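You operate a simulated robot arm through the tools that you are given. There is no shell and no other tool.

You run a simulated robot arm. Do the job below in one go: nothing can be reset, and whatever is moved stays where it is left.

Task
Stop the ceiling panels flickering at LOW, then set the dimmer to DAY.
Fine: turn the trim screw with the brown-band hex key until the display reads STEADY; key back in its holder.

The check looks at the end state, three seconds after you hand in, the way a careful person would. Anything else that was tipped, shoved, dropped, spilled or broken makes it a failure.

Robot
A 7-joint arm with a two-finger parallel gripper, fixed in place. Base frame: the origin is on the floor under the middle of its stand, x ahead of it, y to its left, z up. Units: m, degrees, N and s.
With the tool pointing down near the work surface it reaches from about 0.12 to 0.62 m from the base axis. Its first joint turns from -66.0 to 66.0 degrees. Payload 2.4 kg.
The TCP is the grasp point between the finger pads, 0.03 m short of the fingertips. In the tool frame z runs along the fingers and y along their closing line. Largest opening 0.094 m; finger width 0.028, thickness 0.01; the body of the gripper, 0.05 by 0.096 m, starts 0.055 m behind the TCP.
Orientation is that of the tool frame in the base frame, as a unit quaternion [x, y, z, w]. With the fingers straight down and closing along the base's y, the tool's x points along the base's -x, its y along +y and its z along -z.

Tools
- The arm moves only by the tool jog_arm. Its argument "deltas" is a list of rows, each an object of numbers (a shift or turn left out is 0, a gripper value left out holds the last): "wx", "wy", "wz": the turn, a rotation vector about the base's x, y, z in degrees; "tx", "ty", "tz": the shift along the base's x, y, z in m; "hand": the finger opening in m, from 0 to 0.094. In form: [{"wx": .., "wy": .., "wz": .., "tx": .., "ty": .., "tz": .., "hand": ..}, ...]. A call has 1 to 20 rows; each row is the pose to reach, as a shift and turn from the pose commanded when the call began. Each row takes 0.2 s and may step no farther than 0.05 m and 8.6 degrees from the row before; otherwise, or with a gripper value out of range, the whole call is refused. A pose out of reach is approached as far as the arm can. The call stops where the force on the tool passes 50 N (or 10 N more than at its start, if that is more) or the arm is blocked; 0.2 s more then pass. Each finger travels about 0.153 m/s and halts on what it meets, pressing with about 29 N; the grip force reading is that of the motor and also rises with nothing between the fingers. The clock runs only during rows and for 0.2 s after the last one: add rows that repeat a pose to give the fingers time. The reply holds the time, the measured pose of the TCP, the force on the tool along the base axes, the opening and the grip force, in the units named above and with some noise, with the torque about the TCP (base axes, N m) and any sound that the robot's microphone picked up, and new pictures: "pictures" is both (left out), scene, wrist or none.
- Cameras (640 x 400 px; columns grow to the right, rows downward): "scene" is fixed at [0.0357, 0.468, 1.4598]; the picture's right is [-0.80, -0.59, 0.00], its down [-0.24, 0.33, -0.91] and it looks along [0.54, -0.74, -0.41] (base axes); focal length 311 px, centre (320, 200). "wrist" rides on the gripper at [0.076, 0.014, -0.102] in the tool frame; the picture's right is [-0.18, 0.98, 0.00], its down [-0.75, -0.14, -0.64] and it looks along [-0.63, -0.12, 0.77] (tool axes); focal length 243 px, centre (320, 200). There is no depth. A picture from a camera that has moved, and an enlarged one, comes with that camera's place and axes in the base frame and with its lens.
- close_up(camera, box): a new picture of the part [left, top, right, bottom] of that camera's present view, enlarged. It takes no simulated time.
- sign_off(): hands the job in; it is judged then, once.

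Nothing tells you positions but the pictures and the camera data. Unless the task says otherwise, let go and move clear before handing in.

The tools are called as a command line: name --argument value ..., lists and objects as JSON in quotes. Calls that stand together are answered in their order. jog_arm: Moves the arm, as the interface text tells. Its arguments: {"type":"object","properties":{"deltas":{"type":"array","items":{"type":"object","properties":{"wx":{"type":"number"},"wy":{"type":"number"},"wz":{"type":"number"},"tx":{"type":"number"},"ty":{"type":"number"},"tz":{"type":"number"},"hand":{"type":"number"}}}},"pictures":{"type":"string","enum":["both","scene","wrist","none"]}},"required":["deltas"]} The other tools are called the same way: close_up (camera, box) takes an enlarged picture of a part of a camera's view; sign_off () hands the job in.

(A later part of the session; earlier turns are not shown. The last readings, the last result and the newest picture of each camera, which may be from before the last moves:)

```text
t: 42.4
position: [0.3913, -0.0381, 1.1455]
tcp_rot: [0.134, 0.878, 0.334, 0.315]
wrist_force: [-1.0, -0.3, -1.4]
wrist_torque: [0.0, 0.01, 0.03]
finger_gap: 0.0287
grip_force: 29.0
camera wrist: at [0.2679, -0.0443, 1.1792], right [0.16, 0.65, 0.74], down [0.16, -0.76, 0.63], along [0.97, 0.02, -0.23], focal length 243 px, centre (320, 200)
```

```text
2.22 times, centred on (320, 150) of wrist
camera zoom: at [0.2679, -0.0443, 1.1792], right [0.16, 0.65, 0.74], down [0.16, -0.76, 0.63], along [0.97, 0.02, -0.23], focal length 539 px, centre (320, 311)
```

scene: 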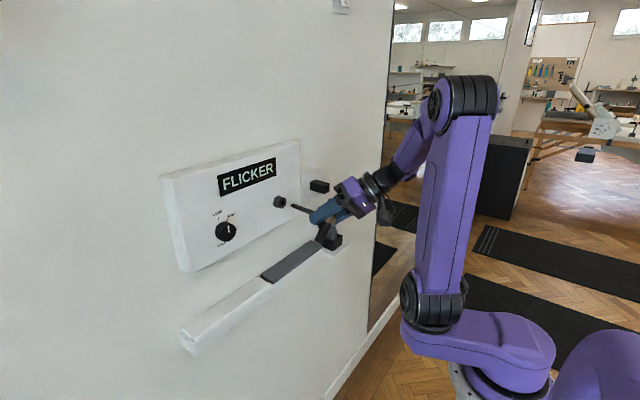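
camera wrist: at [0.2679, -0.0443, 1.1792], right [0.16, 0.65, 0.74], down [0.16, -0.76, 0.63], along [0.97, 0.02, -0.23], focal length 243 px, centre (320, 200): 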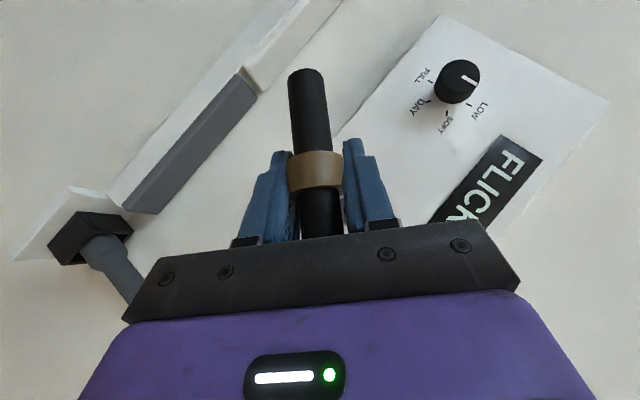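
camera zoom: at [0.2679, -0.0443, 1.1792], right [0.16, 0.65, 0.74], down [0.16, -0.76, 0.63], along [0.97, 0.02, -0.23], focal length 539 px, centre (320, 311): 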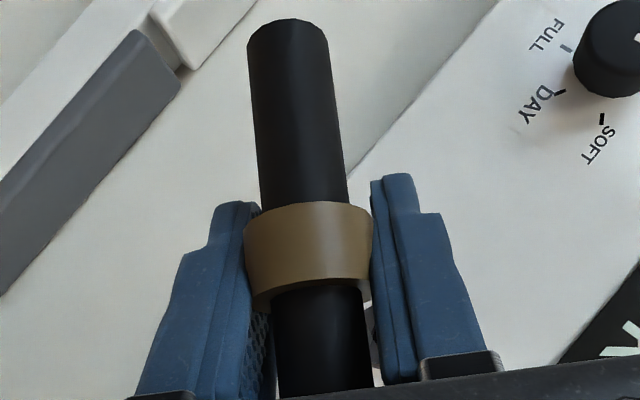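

The bar has slid sideways and back toward the palm, so the grip is marginal. The safest fix is to put the key back in its roomy holder and regrip it properly. I'll rotate back to bar-level and carry it over in front of the holder.

jog_arm --deltas '[{"tx": -0.005, "ty": -0.01, "wx": 6}, {"tx": -0.01, "ty": -0.025, "wx": 12, "tz": 0.001}, {"tx": -0.014, "ty": -0.042, "wx": 18, "tz": 0.002}, {"tx": -0.018, "ty": -0.06, "wx": 24, "tz": 0.003}, {"tx": -0.021, "ty": -0.08, "wx": 30, "tz": 0.003}, {"tx": -0.024, "ty": -0.1, "wx": 36, "tz": 0.003}, {"tx": -0.024, "ty": -0.12, "wx": 42, "tz": 0.003}, {"tx": -0.024, "ty": -0.135, "wx": 48, "tz": 0.003}]'

close_up --camera "scene" --box '[300, 165, 396, 225]'

close_up --camera "wrist" --box '[240, 60, 400, 240]'

```text
t: 44.2
position: [0.3664, -0.1731, 1.1475]
tcp_rot: [0.25, 0.667, 0.662, 0.233]
wrist_force: [0.2, 0.5, -1.5]
wrist_torque: [-0.01, -0.02, -0.04]
finger_gap: 0.0289
grip_force: 28.4
camera wrist: at [0.244, -0.2024, 1.1666], right [0.16, -0.12, 0.98], down [0.16, -0.98, -0.15], along [0.97, 0.18, -0.14], focal length 243 px, centre (320, 200)
```

scene: 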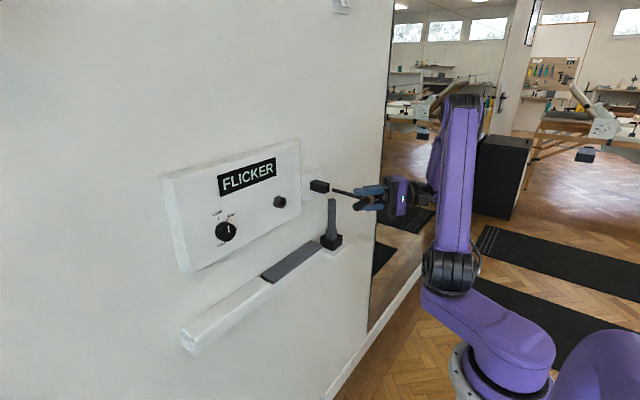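
wrist: 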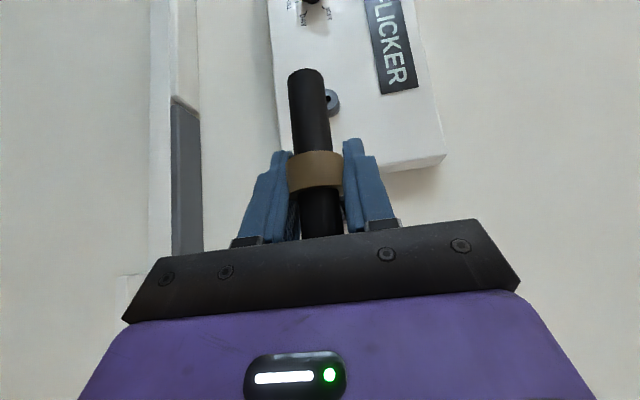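

```text
6.67 times, centred on (348, 195) of scene
camera zoom: at [0.0357, 0.468, 1.4598], right [-0.8, -0.59, 0.0], down [-0.24, 0.33, -0.91], along [0.54, -0.74, -0.41], focal length 2073 px, centre (133, 233)
```

zoom: 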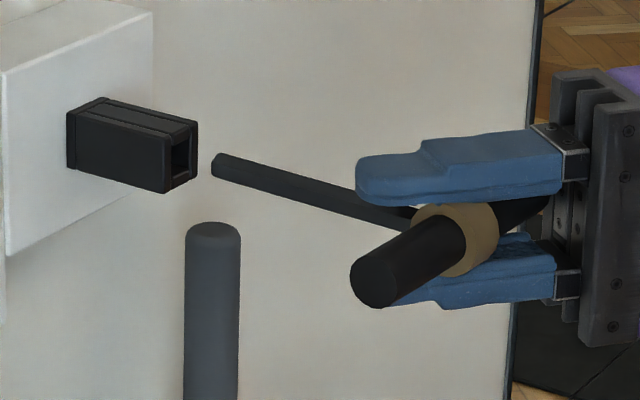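

```text
2.22 times, centred on (320, 150) of wrist
camera zoom: at [0.244, -0.2024, 1.1666], right [0.16, -0.12, 0.98], down [0.16, -0.98, -0.15], along [0.97, 0.18, -0.14], focal length 539 px, centre (320, 311)
```

zoom: 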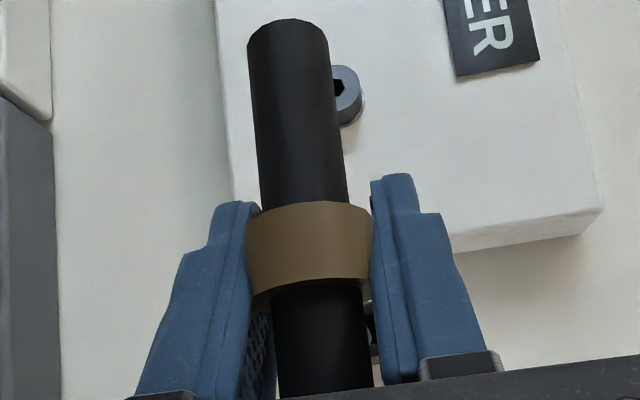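

The tip sits just in front of the holder opening. It's yawed about 2.4° toward -y from the slip, so I'll correct that and advance until the tip just enters the opening.

jog_arm --deltas '[{"wz": 2.4, "ty": -0.001, "tz": 0.0003}, {"wz": 2.4, "ty": -0.001, "tz": 0.0003, "tx": 0.008}, {"wz": 2.4, "ty": -0.001, "tz": 0.0003, "tx": 0.014}]' --pictures "none"

close_up --camera "scene" --box '[305, 172, 345, 197]'

close_up --camera "scene" --box '[300, 165, 396, 225]'

```text
t: 45.0
position: [0.3806, -0.1752, 1.148]
tcp_rot: [0.235, 0.673, 0.666, 0.22]
wrist_force: [-10.2, -0.7, -1.2]
wrist_torque: [-0.01, -0.03, -0.02]
finger_gap: 0.0287
grip_force: 28.5
```

```text
16.00 times, centred on (325, 184) of scene
camera zoom: at [0.0353, 0.468, 1.4598], right [-0.8, -0.59, 0.0], down [-0.24, 0.33, -0.91], along [0.54, -0.74, -0.41], focal length 4976 px, centre (240, 448)
```

zoom: 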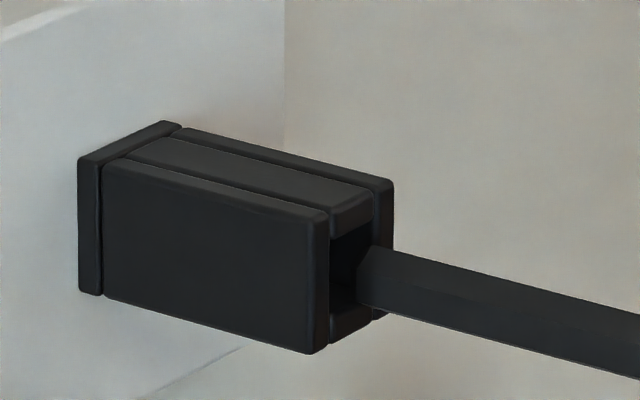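

```text
6.67 times, centred on (348, 195) of scene
camera zoom: at [0.0353, 0.468, 1.4598], right [-0.8, -0.59, 0.0], down [-0.24, 0.33, -0.91], along [0.54, -0.74, -0.41], focal length 2073 px, centre (133, 233)
```

zoom: 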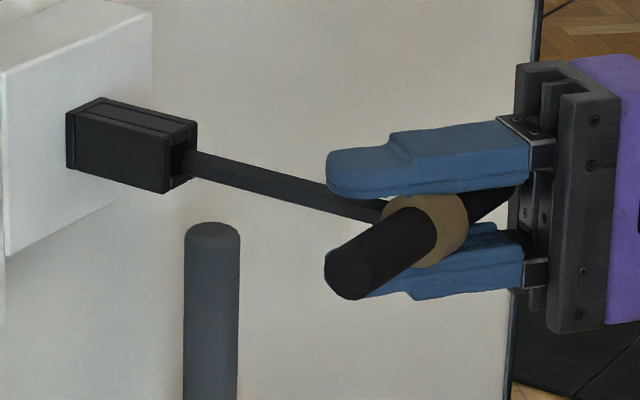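

The tip is touching the right wall of the holder opening and sits a bit low. I'll back off slightly, shift left 4 mm and up 2 mm, and look again.

jog_arm --deltas '[{"tx": -0.004}, {"tx": -0.004, "ty": 0.004, "tz": 0.002}, {"tx": -0.001, "ty": 0.004, "tz": 0.002}, {"tx": 0.002, "ty": 0.004, "tz": 0.002}]' --pictures "none"

close_up --camera "scene" --box '[305, 172, 345, 197]'

```text
t: 46.0
position: [0.3827, -0.1698, 1.1514]
tcp_rot: [0.236, 0.672, 0.666, 0.222]
wrist_force: [-0.9, -1.4, -2.1]
wrist_torque: [-0.01, 0.0, -0.19]
finger_gap: 0.0288
grip_force: 29.0
```

```text
16.00 times, centred on (325, 184) of scene
camera zoom: at [0.0357, 0.4679, 1.4599], right [-0.8, -0.59, 0.0], down [-0.24, 0.33, -0.91], along [0.54, -0.74, -0.41], focal length 4976 px, centre (240, 448)
```

zoom: 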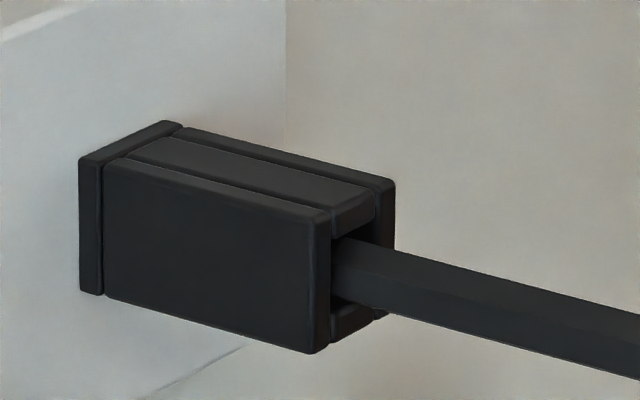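

The tip is inside the opening with negligible force. I'll slide the key home in small steps.

jog_arm --deltas '[{"tx": 0.006, "ty": -0.0006}, {"tx": 0.012, "ty": -0.0006}, {"tx": 0.018, "ty": -0.0006}, {"tx": 0.024, "ty": -0.0006}]' --pictures "none"

close_up --camera "scene" --box '[300, 165, 396, 225]'

```text
t: 47.0
position: [0.4074, -0.17, 1.1495]
tcp_rot: [0.236, 0.673, 0.666, 0.22]
wrist_force: [0.0, 0.2, -1.5]
wrist_torque: [0.02, -0.04, -0.01]
finger_gap: 0.0289
grip_force: 28.8
```

```text
6.67 times, centred on (348, 195) of scene
camera zoom: at [0.0357, 0.468, 1.4598], right [-0.8, -0.59, 0.0], down [-0.24, 0.33, -0.91], along [0.54, -0.74, -0.41], focal length 2073 px, centre (133, 233)
```

zoom: 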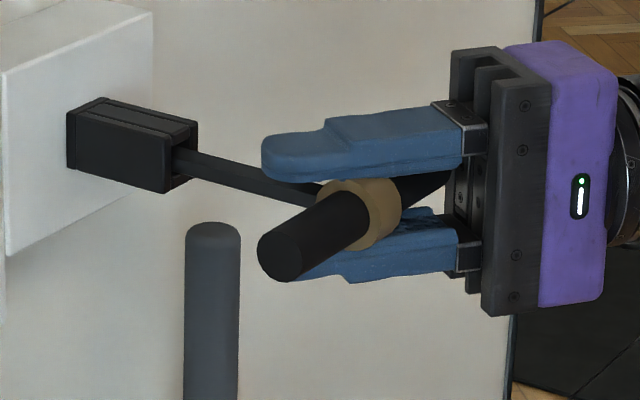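

Sliding freely; about 2 cm still to go to the original depth. Continuing.

jog_arm --deltas '[{"tx": 0.006}, {"tx": 0.012}, {"tx": 0.017}]' --pictures "none"

close_up --camera "scene" --box '[300, 165, 396, 225]'

```text
t: 47.8
position: [0.4242, -0.1711, 1.1503]
tcp_rot: [0.236, 0.673, 0.666, 0.221]
wrist_force: [-0.3, 0.3, -2.9]
wrist_torque: [-0.01, -0.02, -0.02]
finger_gap: 0.0285
grip_force: 28.4
```

```text
6.67 times, centred on (348, 195) of scene
camera zoom: at [0.0357, 0.468, 1.4598], right [-0.8, -0.59, 0.0], down [-0.24, 0.33, -0.91], along [0.54, -0.74, -0.41], focal length 2073 px, centre (133, 233)
```

zoom: 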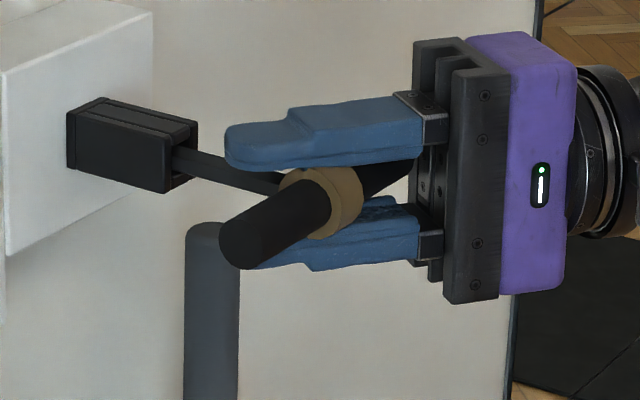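

The band is back at its original pixel position, so the key is seated in the holder. I'll open the fingers to release it, then re-centre the hand on the band.

jog_arm --deltas '[{"hand": 0.06}, {"hand": 0.094}, {"hand": 0.094}]' --pictures "none"

jog_arm --deltas '[{"tx": -0.004, "ty": 0.001, "wz": -1.2, "wy": -0.7}, {"tx": -0.0085, "ty": 0.0025, "tz": -0.001, "wz": -2.4, "wy": -1.35}, {"tx": -0.0085, "ty": 0.0025, "tz": -0.001, "wz": -2.4, "wy": -1.35}]'

close_up --camera "scene" --box '[300, 165, 396, 225]'

close_up --camera "wrist" --box '[240, 60, 400, 240]'

```text
t: 48.6
position: [0.4233, -0.171, 1.1508]
tcp_rot: [0.236, 0.673, 0.666, 0.22]
wrist_force: [0.1, 0.9, 0.1]
wrist_torque: [0.0, 0.02, 0.01]
finger_gap: 0.0938
grip_force: 0.0
```

```text
t: 49.4
position: [0.4147, -0.1681, 1.1499]
tcp_rot: [0.242, 0.665, 0.664, 0.243]
wrist_force: [-0.1, 0.1, 0.0]
wrist_torque: [-0.01, -0.04, 0.01]
finger_gap: 0.094
grip_force: 0.1
camera wrist: at [0.2923, -0.1965, 1.1642], right [0.14, -0.12, 0.98], down [0.16, -0.98, -0.14], along [0.98, 0.18, -0.12], focal length 243 px, centre (320, 200)
```

scene: 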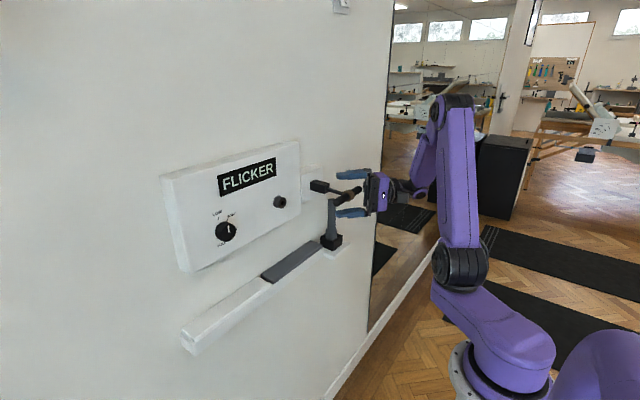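
wrist: 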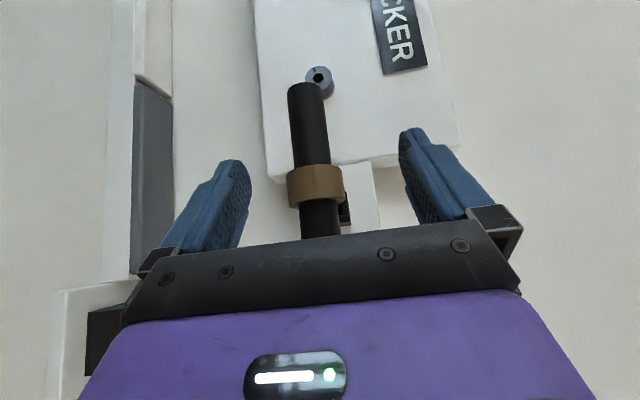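

```text
6.67 times, centred on (348, 195) of scene
camera zoom: at [0.0357, 0.468, 1.4598], right [-0.8, -0.59, 0.0], down [-0.24, 0.33, -0.91], along [0.54, -0.74, -0.41], focal length 2073 px, centre (133, 233)
```

zoom: 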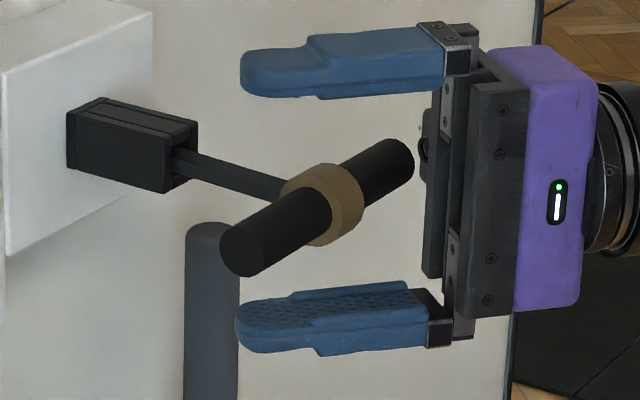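

```text
2.22 times, centred on (320, 150) of wrist
camera zoom: at [0.2923, -0.1965, 1.1642], right [0.14, -0.12, 0.98], down [0.16, -0.98, -0.14], along [0.98, 0.18, -0.12], focal length 539 px, centre (320, 311)
```

zoom: 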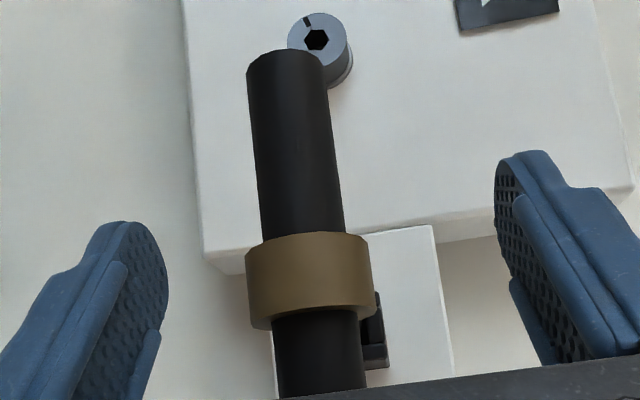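

The key rests in its holder and the hand is about 2.5 mm high relative to the band. I'll lower to match, close on the band, and also zoom on the screw to read its present phase.

jog_arm --deltas '[{"tz": -0.0023, "tx": 0.0008}, {"tz": -0.0023, "tx": 0.0008, "hand": 0.05}, {"tz": -0.0023, "tx": 0.0008, "hand": 0.02}, {"tz": -0.0023, "tx": 0.0008, "hand": 0.02}, {"tz": -0.0023, "tx": 0.0008, "hand": 0.02}]' --pictures "none"

close_up --camera "scene" --box '[264, 190, 296, 210]'

close_up --camera "wrist" --box '[240, 60, 400, 240]'

close_up --camera "scene" --box '[300, 165, 396, 225]'

```text
t: 50.6
position: [0.4158, -0.1672, 1.1474]
tcp_rot: [0.241, 0.665, 0.664, 0.241]
wrist_force: [0.9, 1.1, 1.4]
wrist_torque: [0.0, 0.02, 0.02]
finger_gap: 0.0283
grip_force: 28.6
```

```text
16.00 times, centred on (280, 200) of scene
camera zoom: at [0.0357, 0.468, 1.4598], right [-0.8, -0.59, 0.0], down [-0.24, 0.33, -0.91], along [0.54, -0.74, -0.41], focal length 4976 px, centre (960, 200)
```

zoom: 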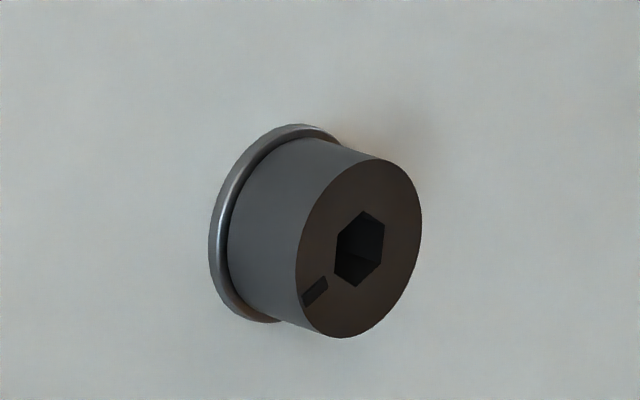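

```text
2.22 times, centred on (320, 150) of wrist
camera zoom: at [0.2929, -0.1966, 1.162], right [0.14, -0.12, 0.98], down [0.16, -0.98, -0.14], along [0.98, 0.18, -0.12], focal length 539 px, centre (320, 311)
```

zoom: 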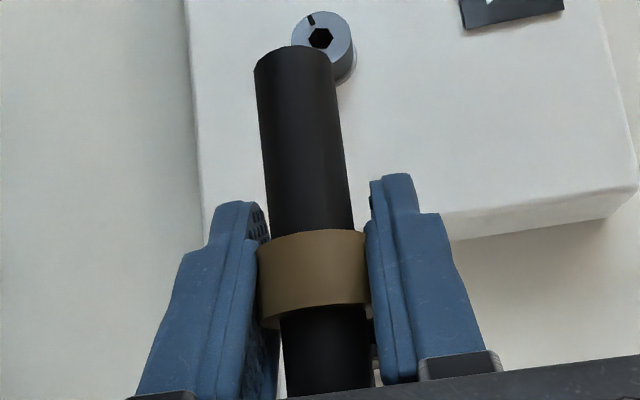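

```text
6.67 times, centred on (348, 195) of scene
camera zoom: at [0.0357, 0.468, 1.4598], right [-0.8, -0.59, 0.0], down [-0.24, 0.33, -0.91], along [0.54, -0.74, -0.41], focal length 2073 px, centre (133, 233)
```

zoom: 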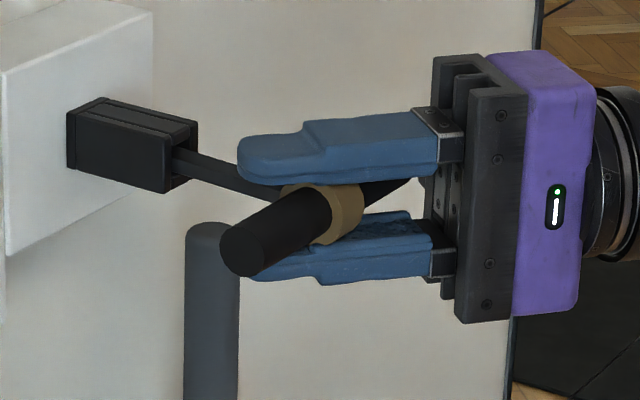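

Good centred grip again. The socket's phase reads about -107°, so inserting at a hand angle of -47° will match the hex. I'll pull the key out again.

jog_arm --deltas '[{"tx": -0.006}, {"tx": -0.014}, {"tx": -0.022}, {"tx": -0.03}, {"tx": -0.038}, {"tx": -0.046}, {"tx": -0.054}, {"tx": -0.062}, {"tx": -0.067}]' --pictures "none"

close_up --camera "scene" --box '[300, 165, 396, 225]'

```text
t: 52.6
position: [0.3503, -0.1703, 1.147]
tcp_rot: [0.242, 0.665, 0.664, 0.242]
wrist_force: [-0.2, -0.3, 0.3]
wrist_torque: [0.04, 0.01, 0.0]
finger_gap: 0.0284
grip_force: 28.4
```

```text
6.67 times, centred on (348, 195) of scene
camera zoom: at [0.0357, 0.468, 1.4598], right [-0.8, -0.59, 0.0], down [-0.24, 0.33, -0.91], along [0.54, -0.74, -0.41], focal length 2073 px, centre (133, 233)
```

zoom: 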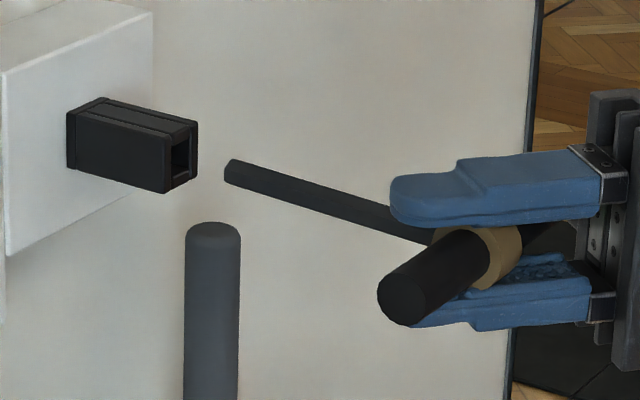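

The key is out again. I'll carry it in front of the screw with the tip well clear, then do a dry run of the rotation in free air to learn how far this arm posture can turn.

jog_arm --deltas '[{"tx": 0.006, "ty": 0.02, "tz": 0.001, "wy": 0.5}, {"tx": 0.012, "ty": 0.042, "tz": 0.002, "wy": 1.35}, {"tx": 0.02, "ty": 0.062, "tz": 0.003, "wy": 1.35}, {"tx": 0.028, "ty": 0.082, "tz": 0.004, "wy": 1.35}, {"tx": 0.035, "ty": 0.102, "tz": 0.0045, "wy": 1.35}, {"tx": 0.038, "ty": 0.122, "tz": 0.0045, "wy": 1.35}, {"tx": 0.038, "ty": 0.1387, "tz": 0.0045, "wy": 1.35}]' --pictures "none"

jog_arm --deltas '[{"wx": -8}, {"wx": -16}, {"wx": -24}, {"wx": -32}, {"wx": -40}, {"wx": -48}, {"wx": -56}, {"wx": -64}, {"wx": -72}, {"wx": -80}, {"wx": -88}, {"wx": -96}, {"wx": -104}, {"wx": -112}, {"wx": -120}]'

```text
t: 54.2
position: [0.3867, -0.0287, 1.1519]
tcp_rot: [0.25, 0.667, 0.662, 0.234]
wrist_force: [-0.5, -0.1, -2.1]
wrist_torque: [0.04, 0.0, 0.01]
finger_gap: 0.0283
grip_force: 29.0
```

```text
t: 57.4
position: [0.3856, -0.0365, 1.1483]
tcp_rot: [-0.05, 0.924, -0.162, 0.343]
wrist_force: [-0.5, -0.3, -1.3]
wrist_torque: [0.0, 0.0, 0.02]
finger_gap: 0.0286
grip_force: 29.4
out of reach, approached as far as the arm can: row 14, 15
camera wrist: at [0.2613, -0.0099, 1.1709], right [0.16, 0.96, -0.22], down [0.15, 0.19, 0.97], along [0.98, -0.19, -0.12], focal length 243 px, centre (320, 200)
```

scene: 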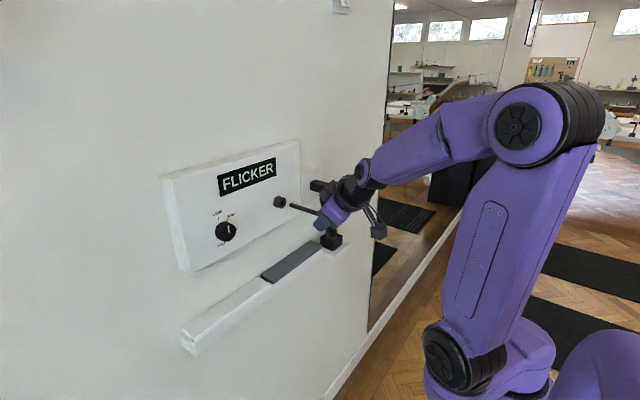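
wrist: 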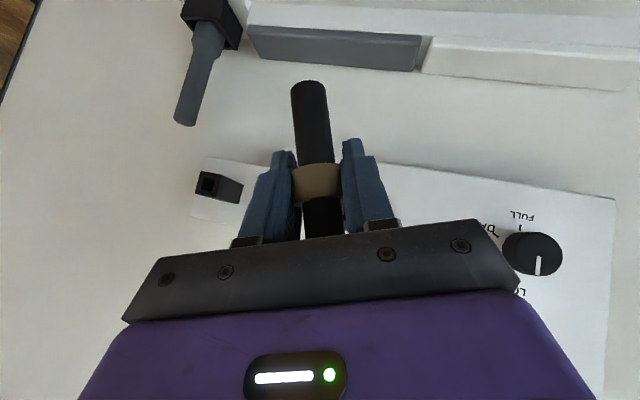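

The limit is around -106° in this posture too, but the usable span is enough. I'll rotate back to about +13° in free air, which also matches the socket's hex phase and leaves roughly 117° of counter-clockwise turning.

jog_arm --deltas '[{"wx": 8.16, "ty": 0.0044, "tz": 0.0011}, {"wx": 16.32, "ty": 0.0044, "tz": 0.0011}, {"wx": 24.48, "ty": 0.0044, "tz": 0.0011}, {"wx": 32.64, "ty": 0.0044, "tz": 0.0011}, {"wx": 40.8, "ty": 0.0044, "tz": 0.0011}, {"wx": 48.96, "ty": 0.0044, "tz": 0.0011}, {"wx": 57.12, "ty": 0.0044, "tz": 0.0011}, {"wx": 65.28, "ty": 0.0044, "tz": 0.0011, "tx": 0.003}, {"wx": 73.44, "ty": 0.0044, "tz": 0.0011, "tx": 0.006}, {"wx": 81.6, "ty": 0.0044, "tz": 0.0011, "tx": 0.009}, {"wx": 89.76, "ty": 0.0044, "tz": 0.0011, "tx": 0.009}, {"wx": 97.92, "ty": 0.0044, "tz": 0.0011, "tx": 0.009}, {"wx": 106.08, "ty": 0.0044, "tz": 0.0011, "tx": 0.009}, {"wx": 114.24, "ty": 0.0044, "tz": 0.0011, "tx": 0.009}, {"wx": 122.4, "ty": 0.0044, "tz": 0.0011, "tx": 0.009}]'

close_up --camera "scene" --box '[270, 192, 302, 212]'

close_up --camera "scene" --box '[265, 180, 345, 230]'

```text
t: 60.6
position: [0.3935, -0.0304, 1.1513]
tcp_rot: [0.276, 0.586, 0.733, 0.207]
wrist_force: [-0.3, 0.4, -1.8]
wrist_torque: [0.0, 0.02, -0.01]
finger_gap: 0.0285
grip_force: 29.0
camera wrist: at [0.2701, -0.0615, 1.1608], right [0.16, -0.34, 0.93], down [0.15, -0.92, -0.36], along [0.98, 0.2, -0.09], focal length 243 px, centre (320, 200)
```

scene: 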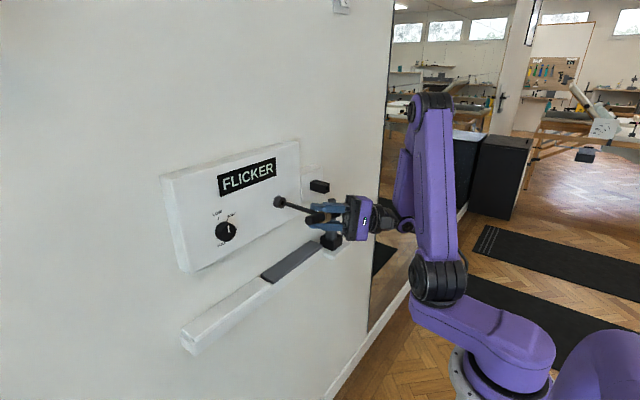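
wrist: 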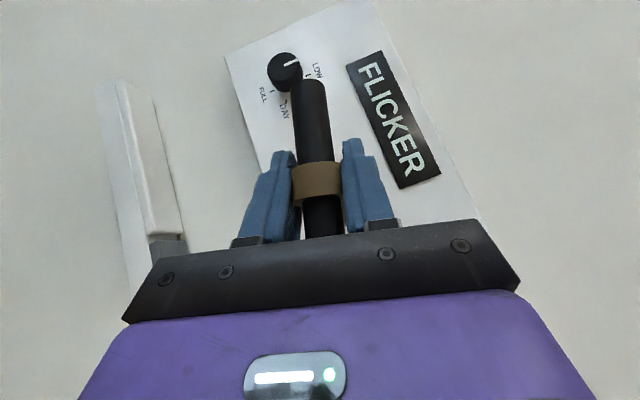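

```text
16.00 times, centred on (286, 202) of scene
camera zoom: at [0.0357, 0.468, 1.4598], right [-0.8, -0.59, 0.0], down [-0.24, 0.33, -0.91], along [0.54, -0.74, -0.41], focal length 4976 px, centre (864, 168)
```

zoom: 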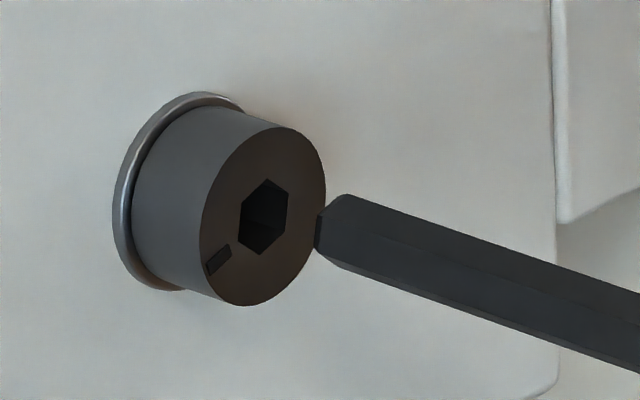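

```text
8.00 times, centred on (305, 205) of scene
camera zoom: at [0.0357, 0.468, 1.4598], right [-0.8, -0.59, 0.0], down [-0.24, 0.33, -0.91], along [0.54, -0.74, -0.41], focal length 2488 px, centre (440, 160)
```

zoom: 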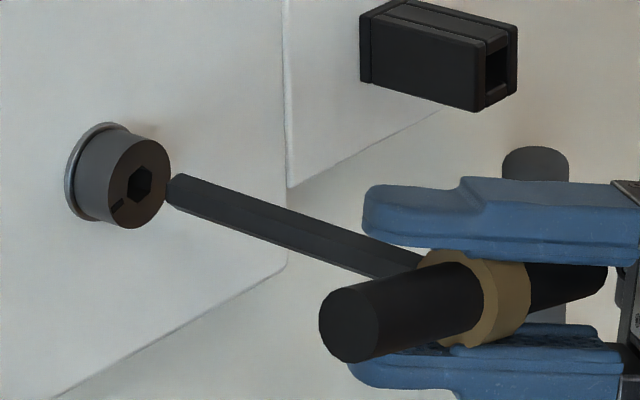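

The hand reaches +13° fine, and the socket and key phases look matched. The tip sits about 2 mm high, so I'll trim pitch and height, then recheck before pushing.

jog_arm --deltas '[{"wy": 0.7, "tz": -0.0018, "ty": -0.001}, {"wy": 0.7, "tz": -0.0018, "ty": -0.001, "tx": 0.004}, {"wy": 0.7, "tz": -0.0018, "ty": -0.001, "tx": 0.008}]' --pictures "none"

close_up --camera "scene" --box '[270, 192, 302, 212]'

```text
t: 61.4
position: [0.4021, -0.0313, 1.1495]
tcp_rot: [0.28, 0.588, 0.73, 0.205]
wrist_force: [0.6, -0.5, -2.0]
wrist_torque: [0.02, 0.0, 0.03]
finger_gap: 0.0282
grip_force: 29.1
```

```text
16.00 times, centred on (286, 202) of scene
camera zoom: at [0.0357, 0.468, 1.4598], right [-0.8, -0.59, 0.0], down [-0.24, 0.33, -0.91], along [0.54, -0.74, -0.41], focal length 4976 px, centre (864, 168)
```

zoom: 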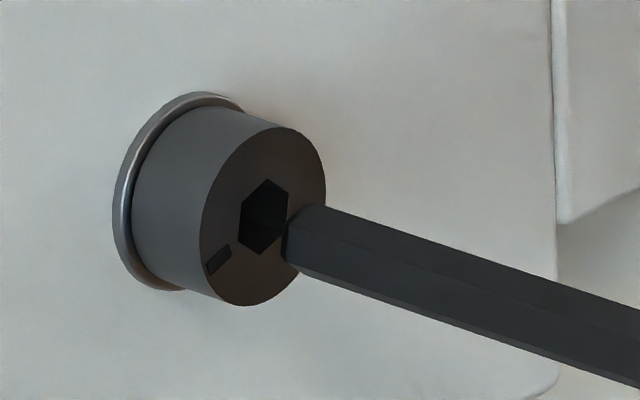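

The tip is close; I'll nudge it about half a millimetre up and right, then advance to the socket.

jog_arm --deltas '[{"ty": -0.0008, "tz": 0.0004}, {"ty": -0.0008, "tz": 0.0004, "tx": 0.0025}, {"ty": -0.0008, "tz": 0.0004, "tx": 0.005}]' --pictures "none"

close_up --camera "scene" --box '[270, 192, 302, 212]'

```text
t: 62.2
position: [0.406, -0.0328, 1.1486]
tcp_rot: [0.28, 0.589, 0.73, 0.205]
wrist_force: [-1.0, 0.4, -1.5]
wrist_torque: [0.02, 0.03, -0.04]
finger_gap: 0.0283
grip_force: 29.6
```

```text
16.00 times, centred on (286, 202) of scene
camera zoom: at [0.0357, 0.468, 1.4598], right [-0.8, -0.59, 0.0], down [-0.24, 0.33, -0.91], along [0.54, -0.74, -0.41], focal length 4976 px, centre (864, 168)
```

zoom: 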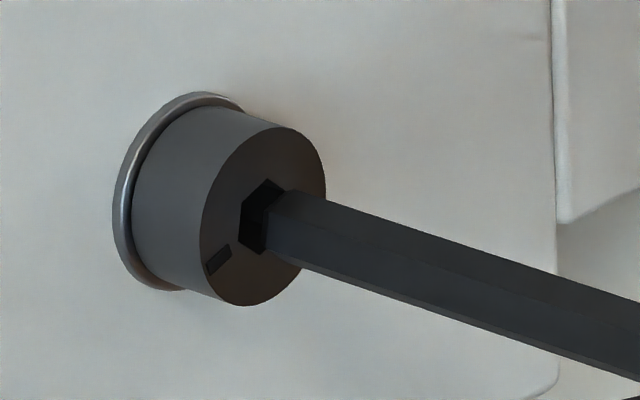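

The alignment is now on the socket centre and there's no contact yet. Advancing further.

jog_arm --deltas '[{"tx": 0.002}, {"tx": 0.004}, {"tx": 0.006}]' --pictures "none"

close_up --camera "scene" --box '[270, 192, 302, 212]'

```text
t: 63.0
position: [0.4106, -0.0306, 1.1491]
tcp_rot: [0.279, 0.589, 0.731, 0.202]
wrist_force: [-42.7, -3.8, -2.0]
wrist_torque: [-0.01, 0.15, -0.6]
finger_gap: 0.0288
grip_force: 28.4
```

```text
16.00 times, centred on (286, 202) of scene
camera zoom: at [0.0342, 0.4678, 1.4599], right [-0.8, -0.59, 0.0], down [-0.24, 0.33, -0.91], along [0.54, -0.74, -0.41], focal length 4976 px, centre (864, 168)
```

zoom: 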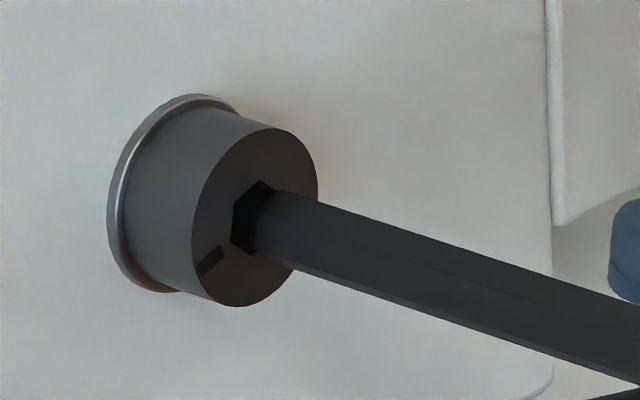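

The tip caught the rim on its right side, just as the first time. I'll back off, shift left 1.4 mm and slightly up, and retry.

jog_arm --deltas '[{"tx": -0.005}, {"tx": -0.005, "ty": 0.0014, "tz": 0.0006}, {"tx": -0.003, "ty": 0.0014, "tz": 0.0006}, {"tx": -0.001, "ty": 0.0014, "tz": 0.0006}]' --pictures "none"

close_up --camera "scene" --box '[270, 192, 302, 212]'

```text
t: 64.0
position: [0.4092, -0.0304, 1.1474]
tcp_rot: [0.28, 0.588, 0.731, 0.203]
wrist_force: [-27.8, -4.9, -1.2]
wrist_torque: [-0.02, -0.04, -0.55]
finger_gap: 0.0286
grip_force: 28.9
```

```text
16.00 times, centred on (286, 202) of scene
camera zoom: at [0.0347, 0.4678, 1.4599], right [-0.8, -0.59, 0.0], down [-0.24, 0.33, -0.91], along [0.54, -0.74, -0.41], focal length 4976 px, centre (864, 168)
```

zoom: 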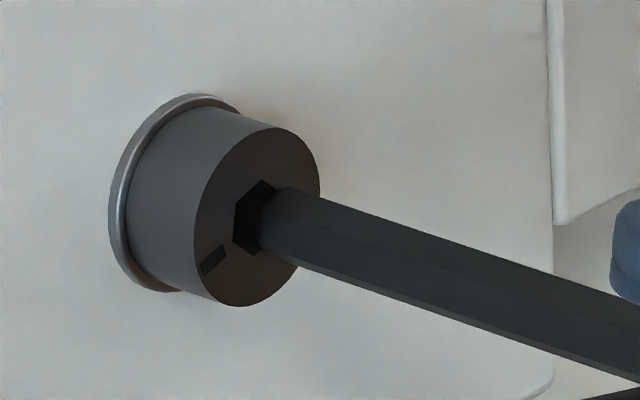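

The tip is still catching. I suspect the key is yawed a couple of degrees in the grip (tip toward -y). I'll back off from the contact and measure the bar's attitude in the wrist view.

jog_arm --deltas '[{"tx": -0.004}, {"tx": -0.008}]' --pictures "none"

close_up --camera "wrist" --box '[240, 60, 400, 240]'

close_up --camera "scene" --box '[265, 180, 345, 230]'

close_up --camera "scene" --box '[270, 192, 302, 212]'

```text
t: 64.6
position: [0.403, -0.0308, 1.1495]
tcp_rot: [0.28, 0.588, 0.73, 0.204]
wrist_force: [-0.5, 0.0, -2.2]
wrist_torque: [0.0, 0.01, 0.02]
finger_gap: 0.0285
grip_force: 28.9
```

```text
2.22 times, centred on (320, 150) of wrist
camera zoom: at [0.28, -0.0615, 1.161], right [0.17, -0.34, 0.93], down [0.15, -0.92, -0.36], along [0.97, 0.2, -0.11], focal length 539 px, centre (320, 311)
```

zoom: 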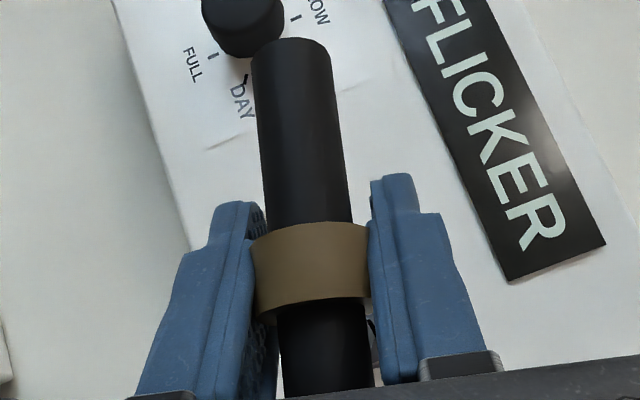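

```text
8.00 times, centred on (305, 205) of scene
camera zoom: at [0.0357, 0.468, 1.4598], right [-0.8, -0.59, 0.0], down [-0.24, 0.33, -0.91], along [0.54, -0.74, -0.41], focal length 2488 px, centre (440, 160)
```

zoom: 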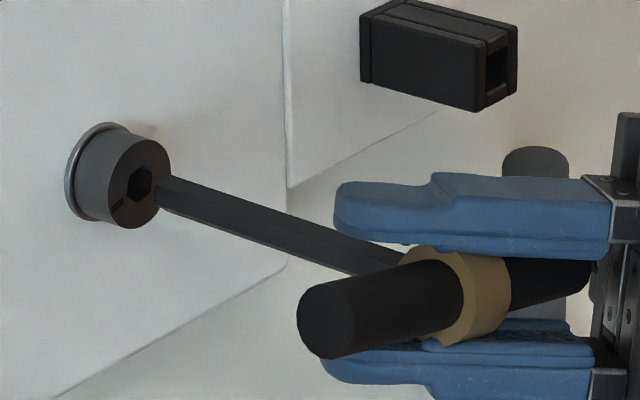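

```text
16.00 times, centred on (286, 202) of scene
camera zoom: at [0.0357, 0.468, 1.4598], right [-0.8, -0.59, 0.0], down [-0.24, 0.33, -0.91], along [0.54, -0.74, -0.41], focal length 4976 px, centre (864, 168)
```

zoom: 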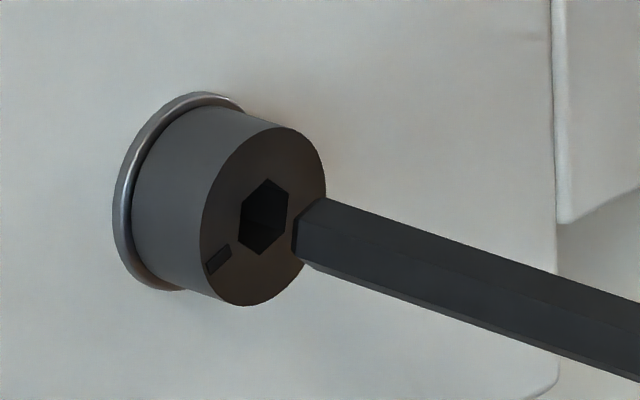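

Comparing with the first successful insertion, the tip appears 3–4 mm too far right (and correspondingly low) along the camera's line. I'll shift the hand left 3 mm and up 1.7 mm and check again close to the face.

jog_arm --deltas '[{"ty": 0.0015, "tz": 0.0008}, {"ty": 0.003, "tz": 0.0017}, {"ty": 0.003, "tz": 0.0017, "tx": 0.003}, {"ty": 0.003, "tz": 0.0017, "tx": 0.006}]' --pictures "none"

close_up --camera "scene" --box '[270, 192, 302, 212]'

```text
t: 65.6
position: [0.4102, -0.0279, 1.1502]
tcp_rot: [0.28, 0.588, 0.73, 0.205]
wrist_force: [0.8, 1.1, -1.0]
wrist_torque: [-0.01, -0.02, 0.0]
finger_gap: 0.0286
grip_force: 29.2
```

```text
16.00 times, centred on (286, 202) of scene
camera zoom: at [0.0357, 0.468, 1.4598], right [-0.8, -0.59, 0.0], down [-0.24, 0.33, -0.91], along [0.54, -0.74, -0.41], focal length 4976 px, centre (864, 168)
```

zoom: 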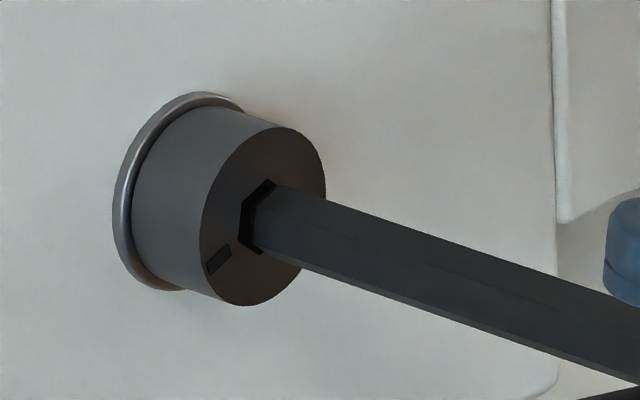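

No contact force now and the hex outline matches the socket's with an even gap. I'll push in gently.

jog_arm --deltas '[{"tx": 0.0015}, {"tx": 0.003}]' --pictures "none"

close_up --camera "scene" --box '[270, 192, 302, 212]'

```text
t: 66.2
position: [0.4107, -0.0274, 1.1519]
tcp_rot: [0.279, 0.588, 0.732, 0.202]
wrist_force: [-40.4, -3.4, -2.3]
wrist_torque: [0.03, 0.18, -0.68]
finger_gap: 0.029
grip_force: 28.5
```

```text
16.00 times, centred on (286, 202) of scene
camera zoom: at [0.0343, 0.4678, 1.4599], right [-0.8, -0.59, 0.0], down [-0.24, 0.33, -0.91], along [0.54, -0.74, -0.41], focal length 4976 px, centre (864, 168)
```

zoom: 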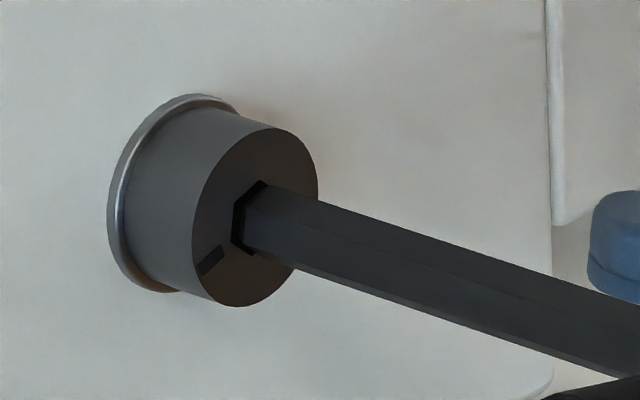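

The tip is at the face, roughly centred, but the torque shows it loading on its right edge, which fits a slight yaw of the key. I'll back off, straighten the yaw about 1.5° while holding the tip in place, and retry.

jog_arm --deltas '[{"tx": -0.004}, {"tx": -0.006, "ty": -0.001, "wz": 0.73, "wy": -0.17}, {"tx": -0.006, "ty": -0.002, "wz": 1.46, "wy": -0.34}, {"tx": -0.004, "ty": -0.002, "wz": 1.46, "wy": -0.34}]' --pictures "none"

close_up --camera "scene" --box '[270, 192, 302, 212]'

close_up --camera "scene" --box '[274, 196, 290, 206]'

```text
t: 67.2
position: [0.409, -0.0309, 1.1502]
tcp_rot: [0.27, 0.592, 0.734, 0.197]
wrist_force: [-0.8, 0.7, -1.8]
wrist_torque: [0.0, -0.03, -0.05]
finger_gap: 0.0287
grip_force: 28.7
```

```text
16.00 times, centred on (286, 202) of scene
camera zoom: at [0.0357, 0.468, 1.4598], right [-0.8, -0.59, 0.0], down [-0.24, 0.33, -0.91], along [0.54, -0.74, -0.41], focal length 4976 px, centre (864, 168)
```

zoom: 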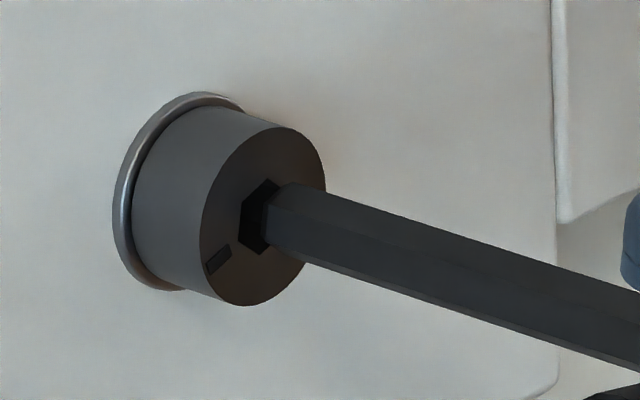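

```text
16.00 times, centred on (282, 201) of scene
camera zoom: at [0.0357, 0.468, 1.4598], right [-0.8, -0.59, 0.0], down [-0.24, 0.33, -0.91], along [0.54, -0.74, -0.41], focal length 4976 px, centre (928, 184)
```

zoom: 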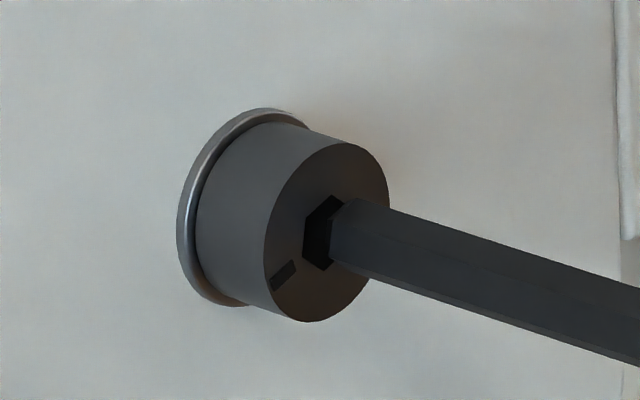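

The shaft slope now matches the first successful insertion. The tip looks about 1.2 mm too far right, so I'll shift left and advance.

jog_arm --deltas '[{"ty": 0.0012}, {"ty": 0.0012, "tx": 0.002}, {"ty": 0.0012, "tx": 0.004}]' --pictures "none"

close_up --camera "scene" --box '[270, 192, 302, 212]'

```text
t: 68.0
position: [0.4131, -0.0298, 1.1513]
tcp_rot: [0.269, 0.591, 0.734, 0.197]
wrist_force: [-1.6, 1.3, -0.5]
wrist_torque: [-0.01, -0.17, 0.16]
finger_gap: 0.0287
grip_force: 28.8
```

```text
16.00 times, centred on (286, 202) of scene
camera zoom: at [0.0356, 0.468, 1.4598], right [-0.8, -0.59, 0.0], down [-0.24, 0.33, -0.91], along [0.54, -0.74, -0.41], focal length 4976 px, centre (864, 168)
```

zoom: 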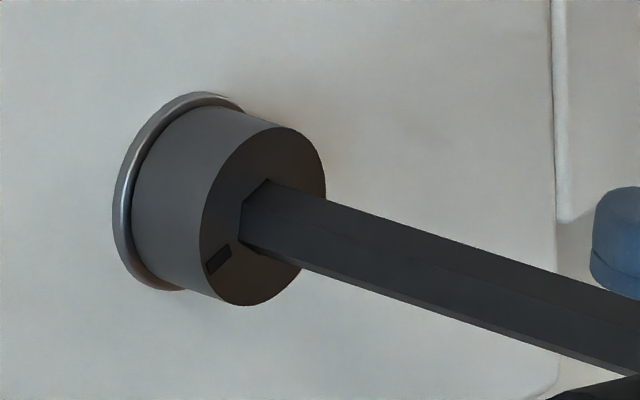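

It's entering the socket with almost no force. I'll push deeper.

jog_arm --deltas '[{"tx": 0.002, "ty": 0.0002, "tz": 0.0002}, {"tx": 0.004, "ty": 0.0003, "tz": 0.0002}, {"tx": 0.006, "ty": 0.0003, "tz": 0.0002}, {"tx": 0.008, "ty": 0.0003, "tz": 0.0002}]' --pictures "none"

close_up --camera "scene" --box '[265, 180, 345, 230]'

```text
t: 69.0
position: [0.4214, -0.0291, 1.1506]
tcp_rot: [0.272, 0.591, 0.734, 0.197]
wrist_force: [-1.1, 1.0, -0.4]
wrist_torque: [0.0, -0.11, 0.12]
finger_gap: 0.0286
grip_force: 28.9
```

```text
8.00 times, centred on (305, 205) of scene
camera zoom: at [0.0357, 0.468, 1.4598], right [-0.8, -0.59, 0.0], down [-0.24, 0.33, -0.91], along [0.54, -0.74, -0.41], focal length 2488 px, centre (440, 160)
```

zoom: 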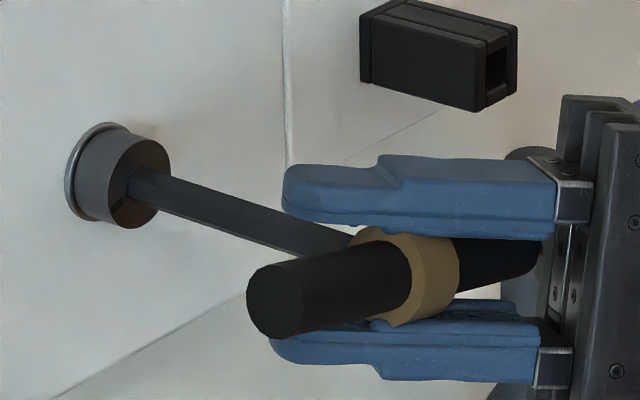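

The key is about 11 mm deep with almost no load. I'll resume turning counter-clockwise in small steps, watching the display.

jog_arm --deltas '[{"wx": -6, "ty": 0.0002, "tz": 0.0002}, {"wx": -12, "ty": 0.0004, "tz": 0.0003}]' --pictures "scene"

jog_arm --deltas '[{"wx": -6, "ty": 0.0002, "tz": 0.0002}, {"wx": -12, "ty": 0.0004, "tz": 0.0003}]' --pictures "scene"

close_up --camera "scene" --box '[270, 192, 302, 212]'

```text
t: 69.6
position: [0.4202, -0.0284, 1.1506]
tcp_rot: [0.249, 0.665, 0.667, 0.223]
wrist_force: [-3.5, -1.3, -4.4]
wrist_torque: [0.0, 0.28, -0.2]
finger_gap: 0.0285
grip_force: 29.1
```

scene: 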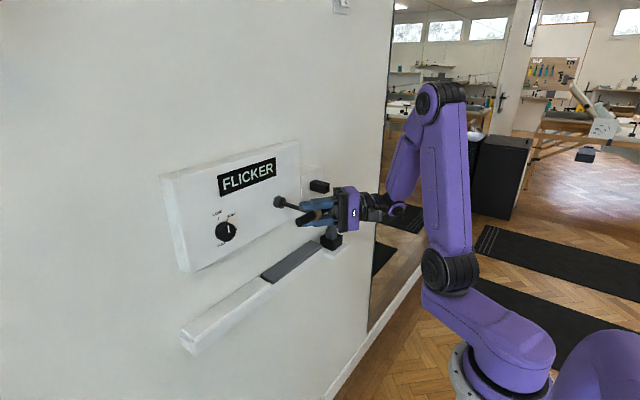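

```text
t: 70.2
position: [0.4205, -0.0271, 1.1517]
tcp_rot: [0.224, 0.731, 0.594, 0.25]
wrist_force: [-4.4, -3.4, -3.8]
wrist_torque: [0.02, 0.19, -0.26]
finger_gap: 0.0289
grip_force: 28.9
```

scene: 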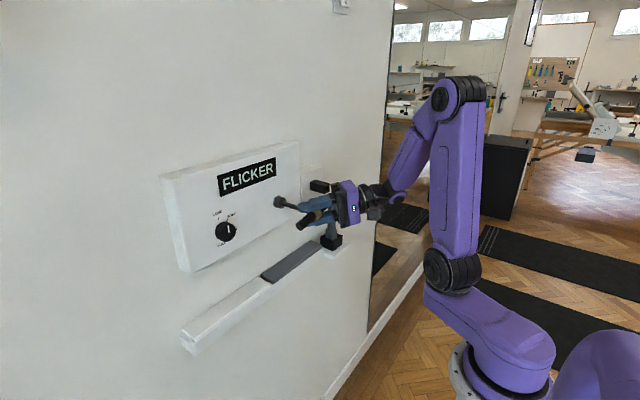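

```text
16.00 times, centred on (286, 202) of scene
camera zoom: at [0.0356, 0.4678, 1.4599], right [-0.8, -0.59, 0.0], down [-0.24, 0.33, -0.91], along [0.54, -0.74, -0.41], focal length 4976 px, centre (864, 168)
```

zoom: 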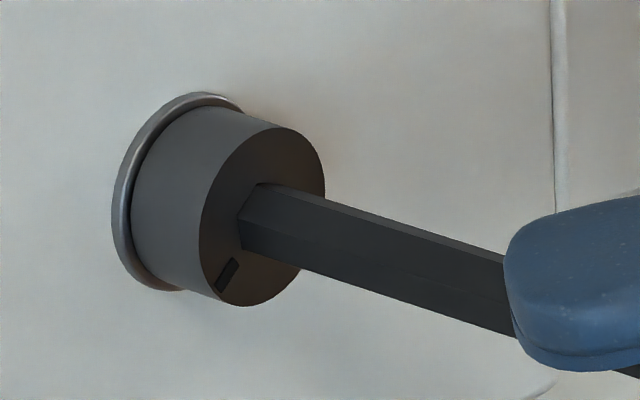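

The screw is following (notch now at about -130°), still FLICKER. Continuing, easing off the small side loads.

jog_arm --deltas '[{"wx": -6, "tz": -0.0002, "tx": -0.0005}, {"wx": -12, "ty": 0.0001, "tz": -0.0003, "tx": -0.0005}]' --pictures "scene"

jog_arm --deltas '[{"wx": -6, "ty": 0.0001}, {"wx": -12, "ty": 0.0003}]' --pictures "scene"

```text
t: 70.8
position: [0.4202, -0.0281, 1.1522]
tcp_rot: [0.196, 0.79, 0.515, 0.271]
wrist_force: [-2.8, -1.4, -1.6]
wrist_torque: [0.04, -0.05, -0.16]
finger_gap: 0.0286
grip_force: 28.9
```

scene: 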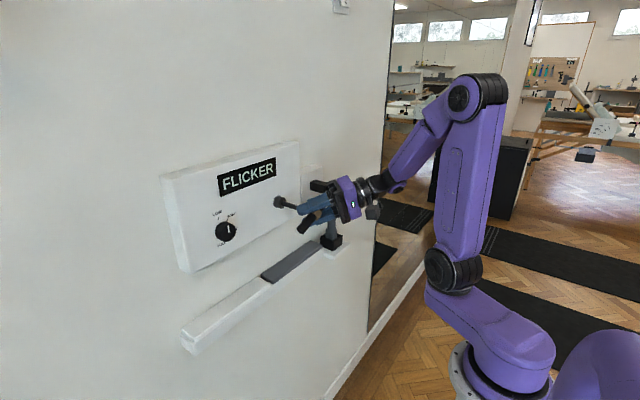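

```text
t: 71.4
position: [0.4202, -0.0267, 1.151]
tcp_rot: [0.167, 0.839, 0.429, 0.29]
wrist_force: [-4.0, -1.9, -1.0]
wrist_torque: [0.02, -0.08, -0.05]
finger_gap: 0.0289
grip_force: 29.0
```

scene: 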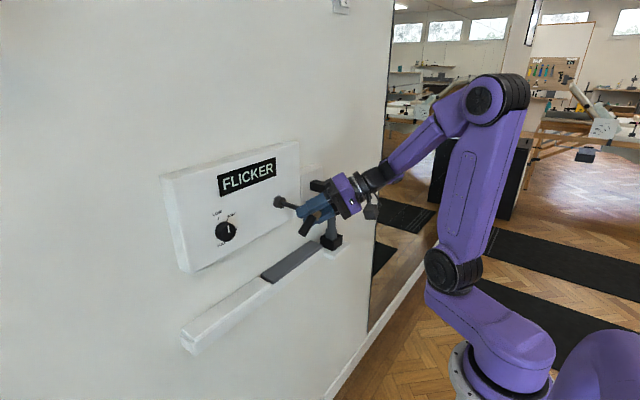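

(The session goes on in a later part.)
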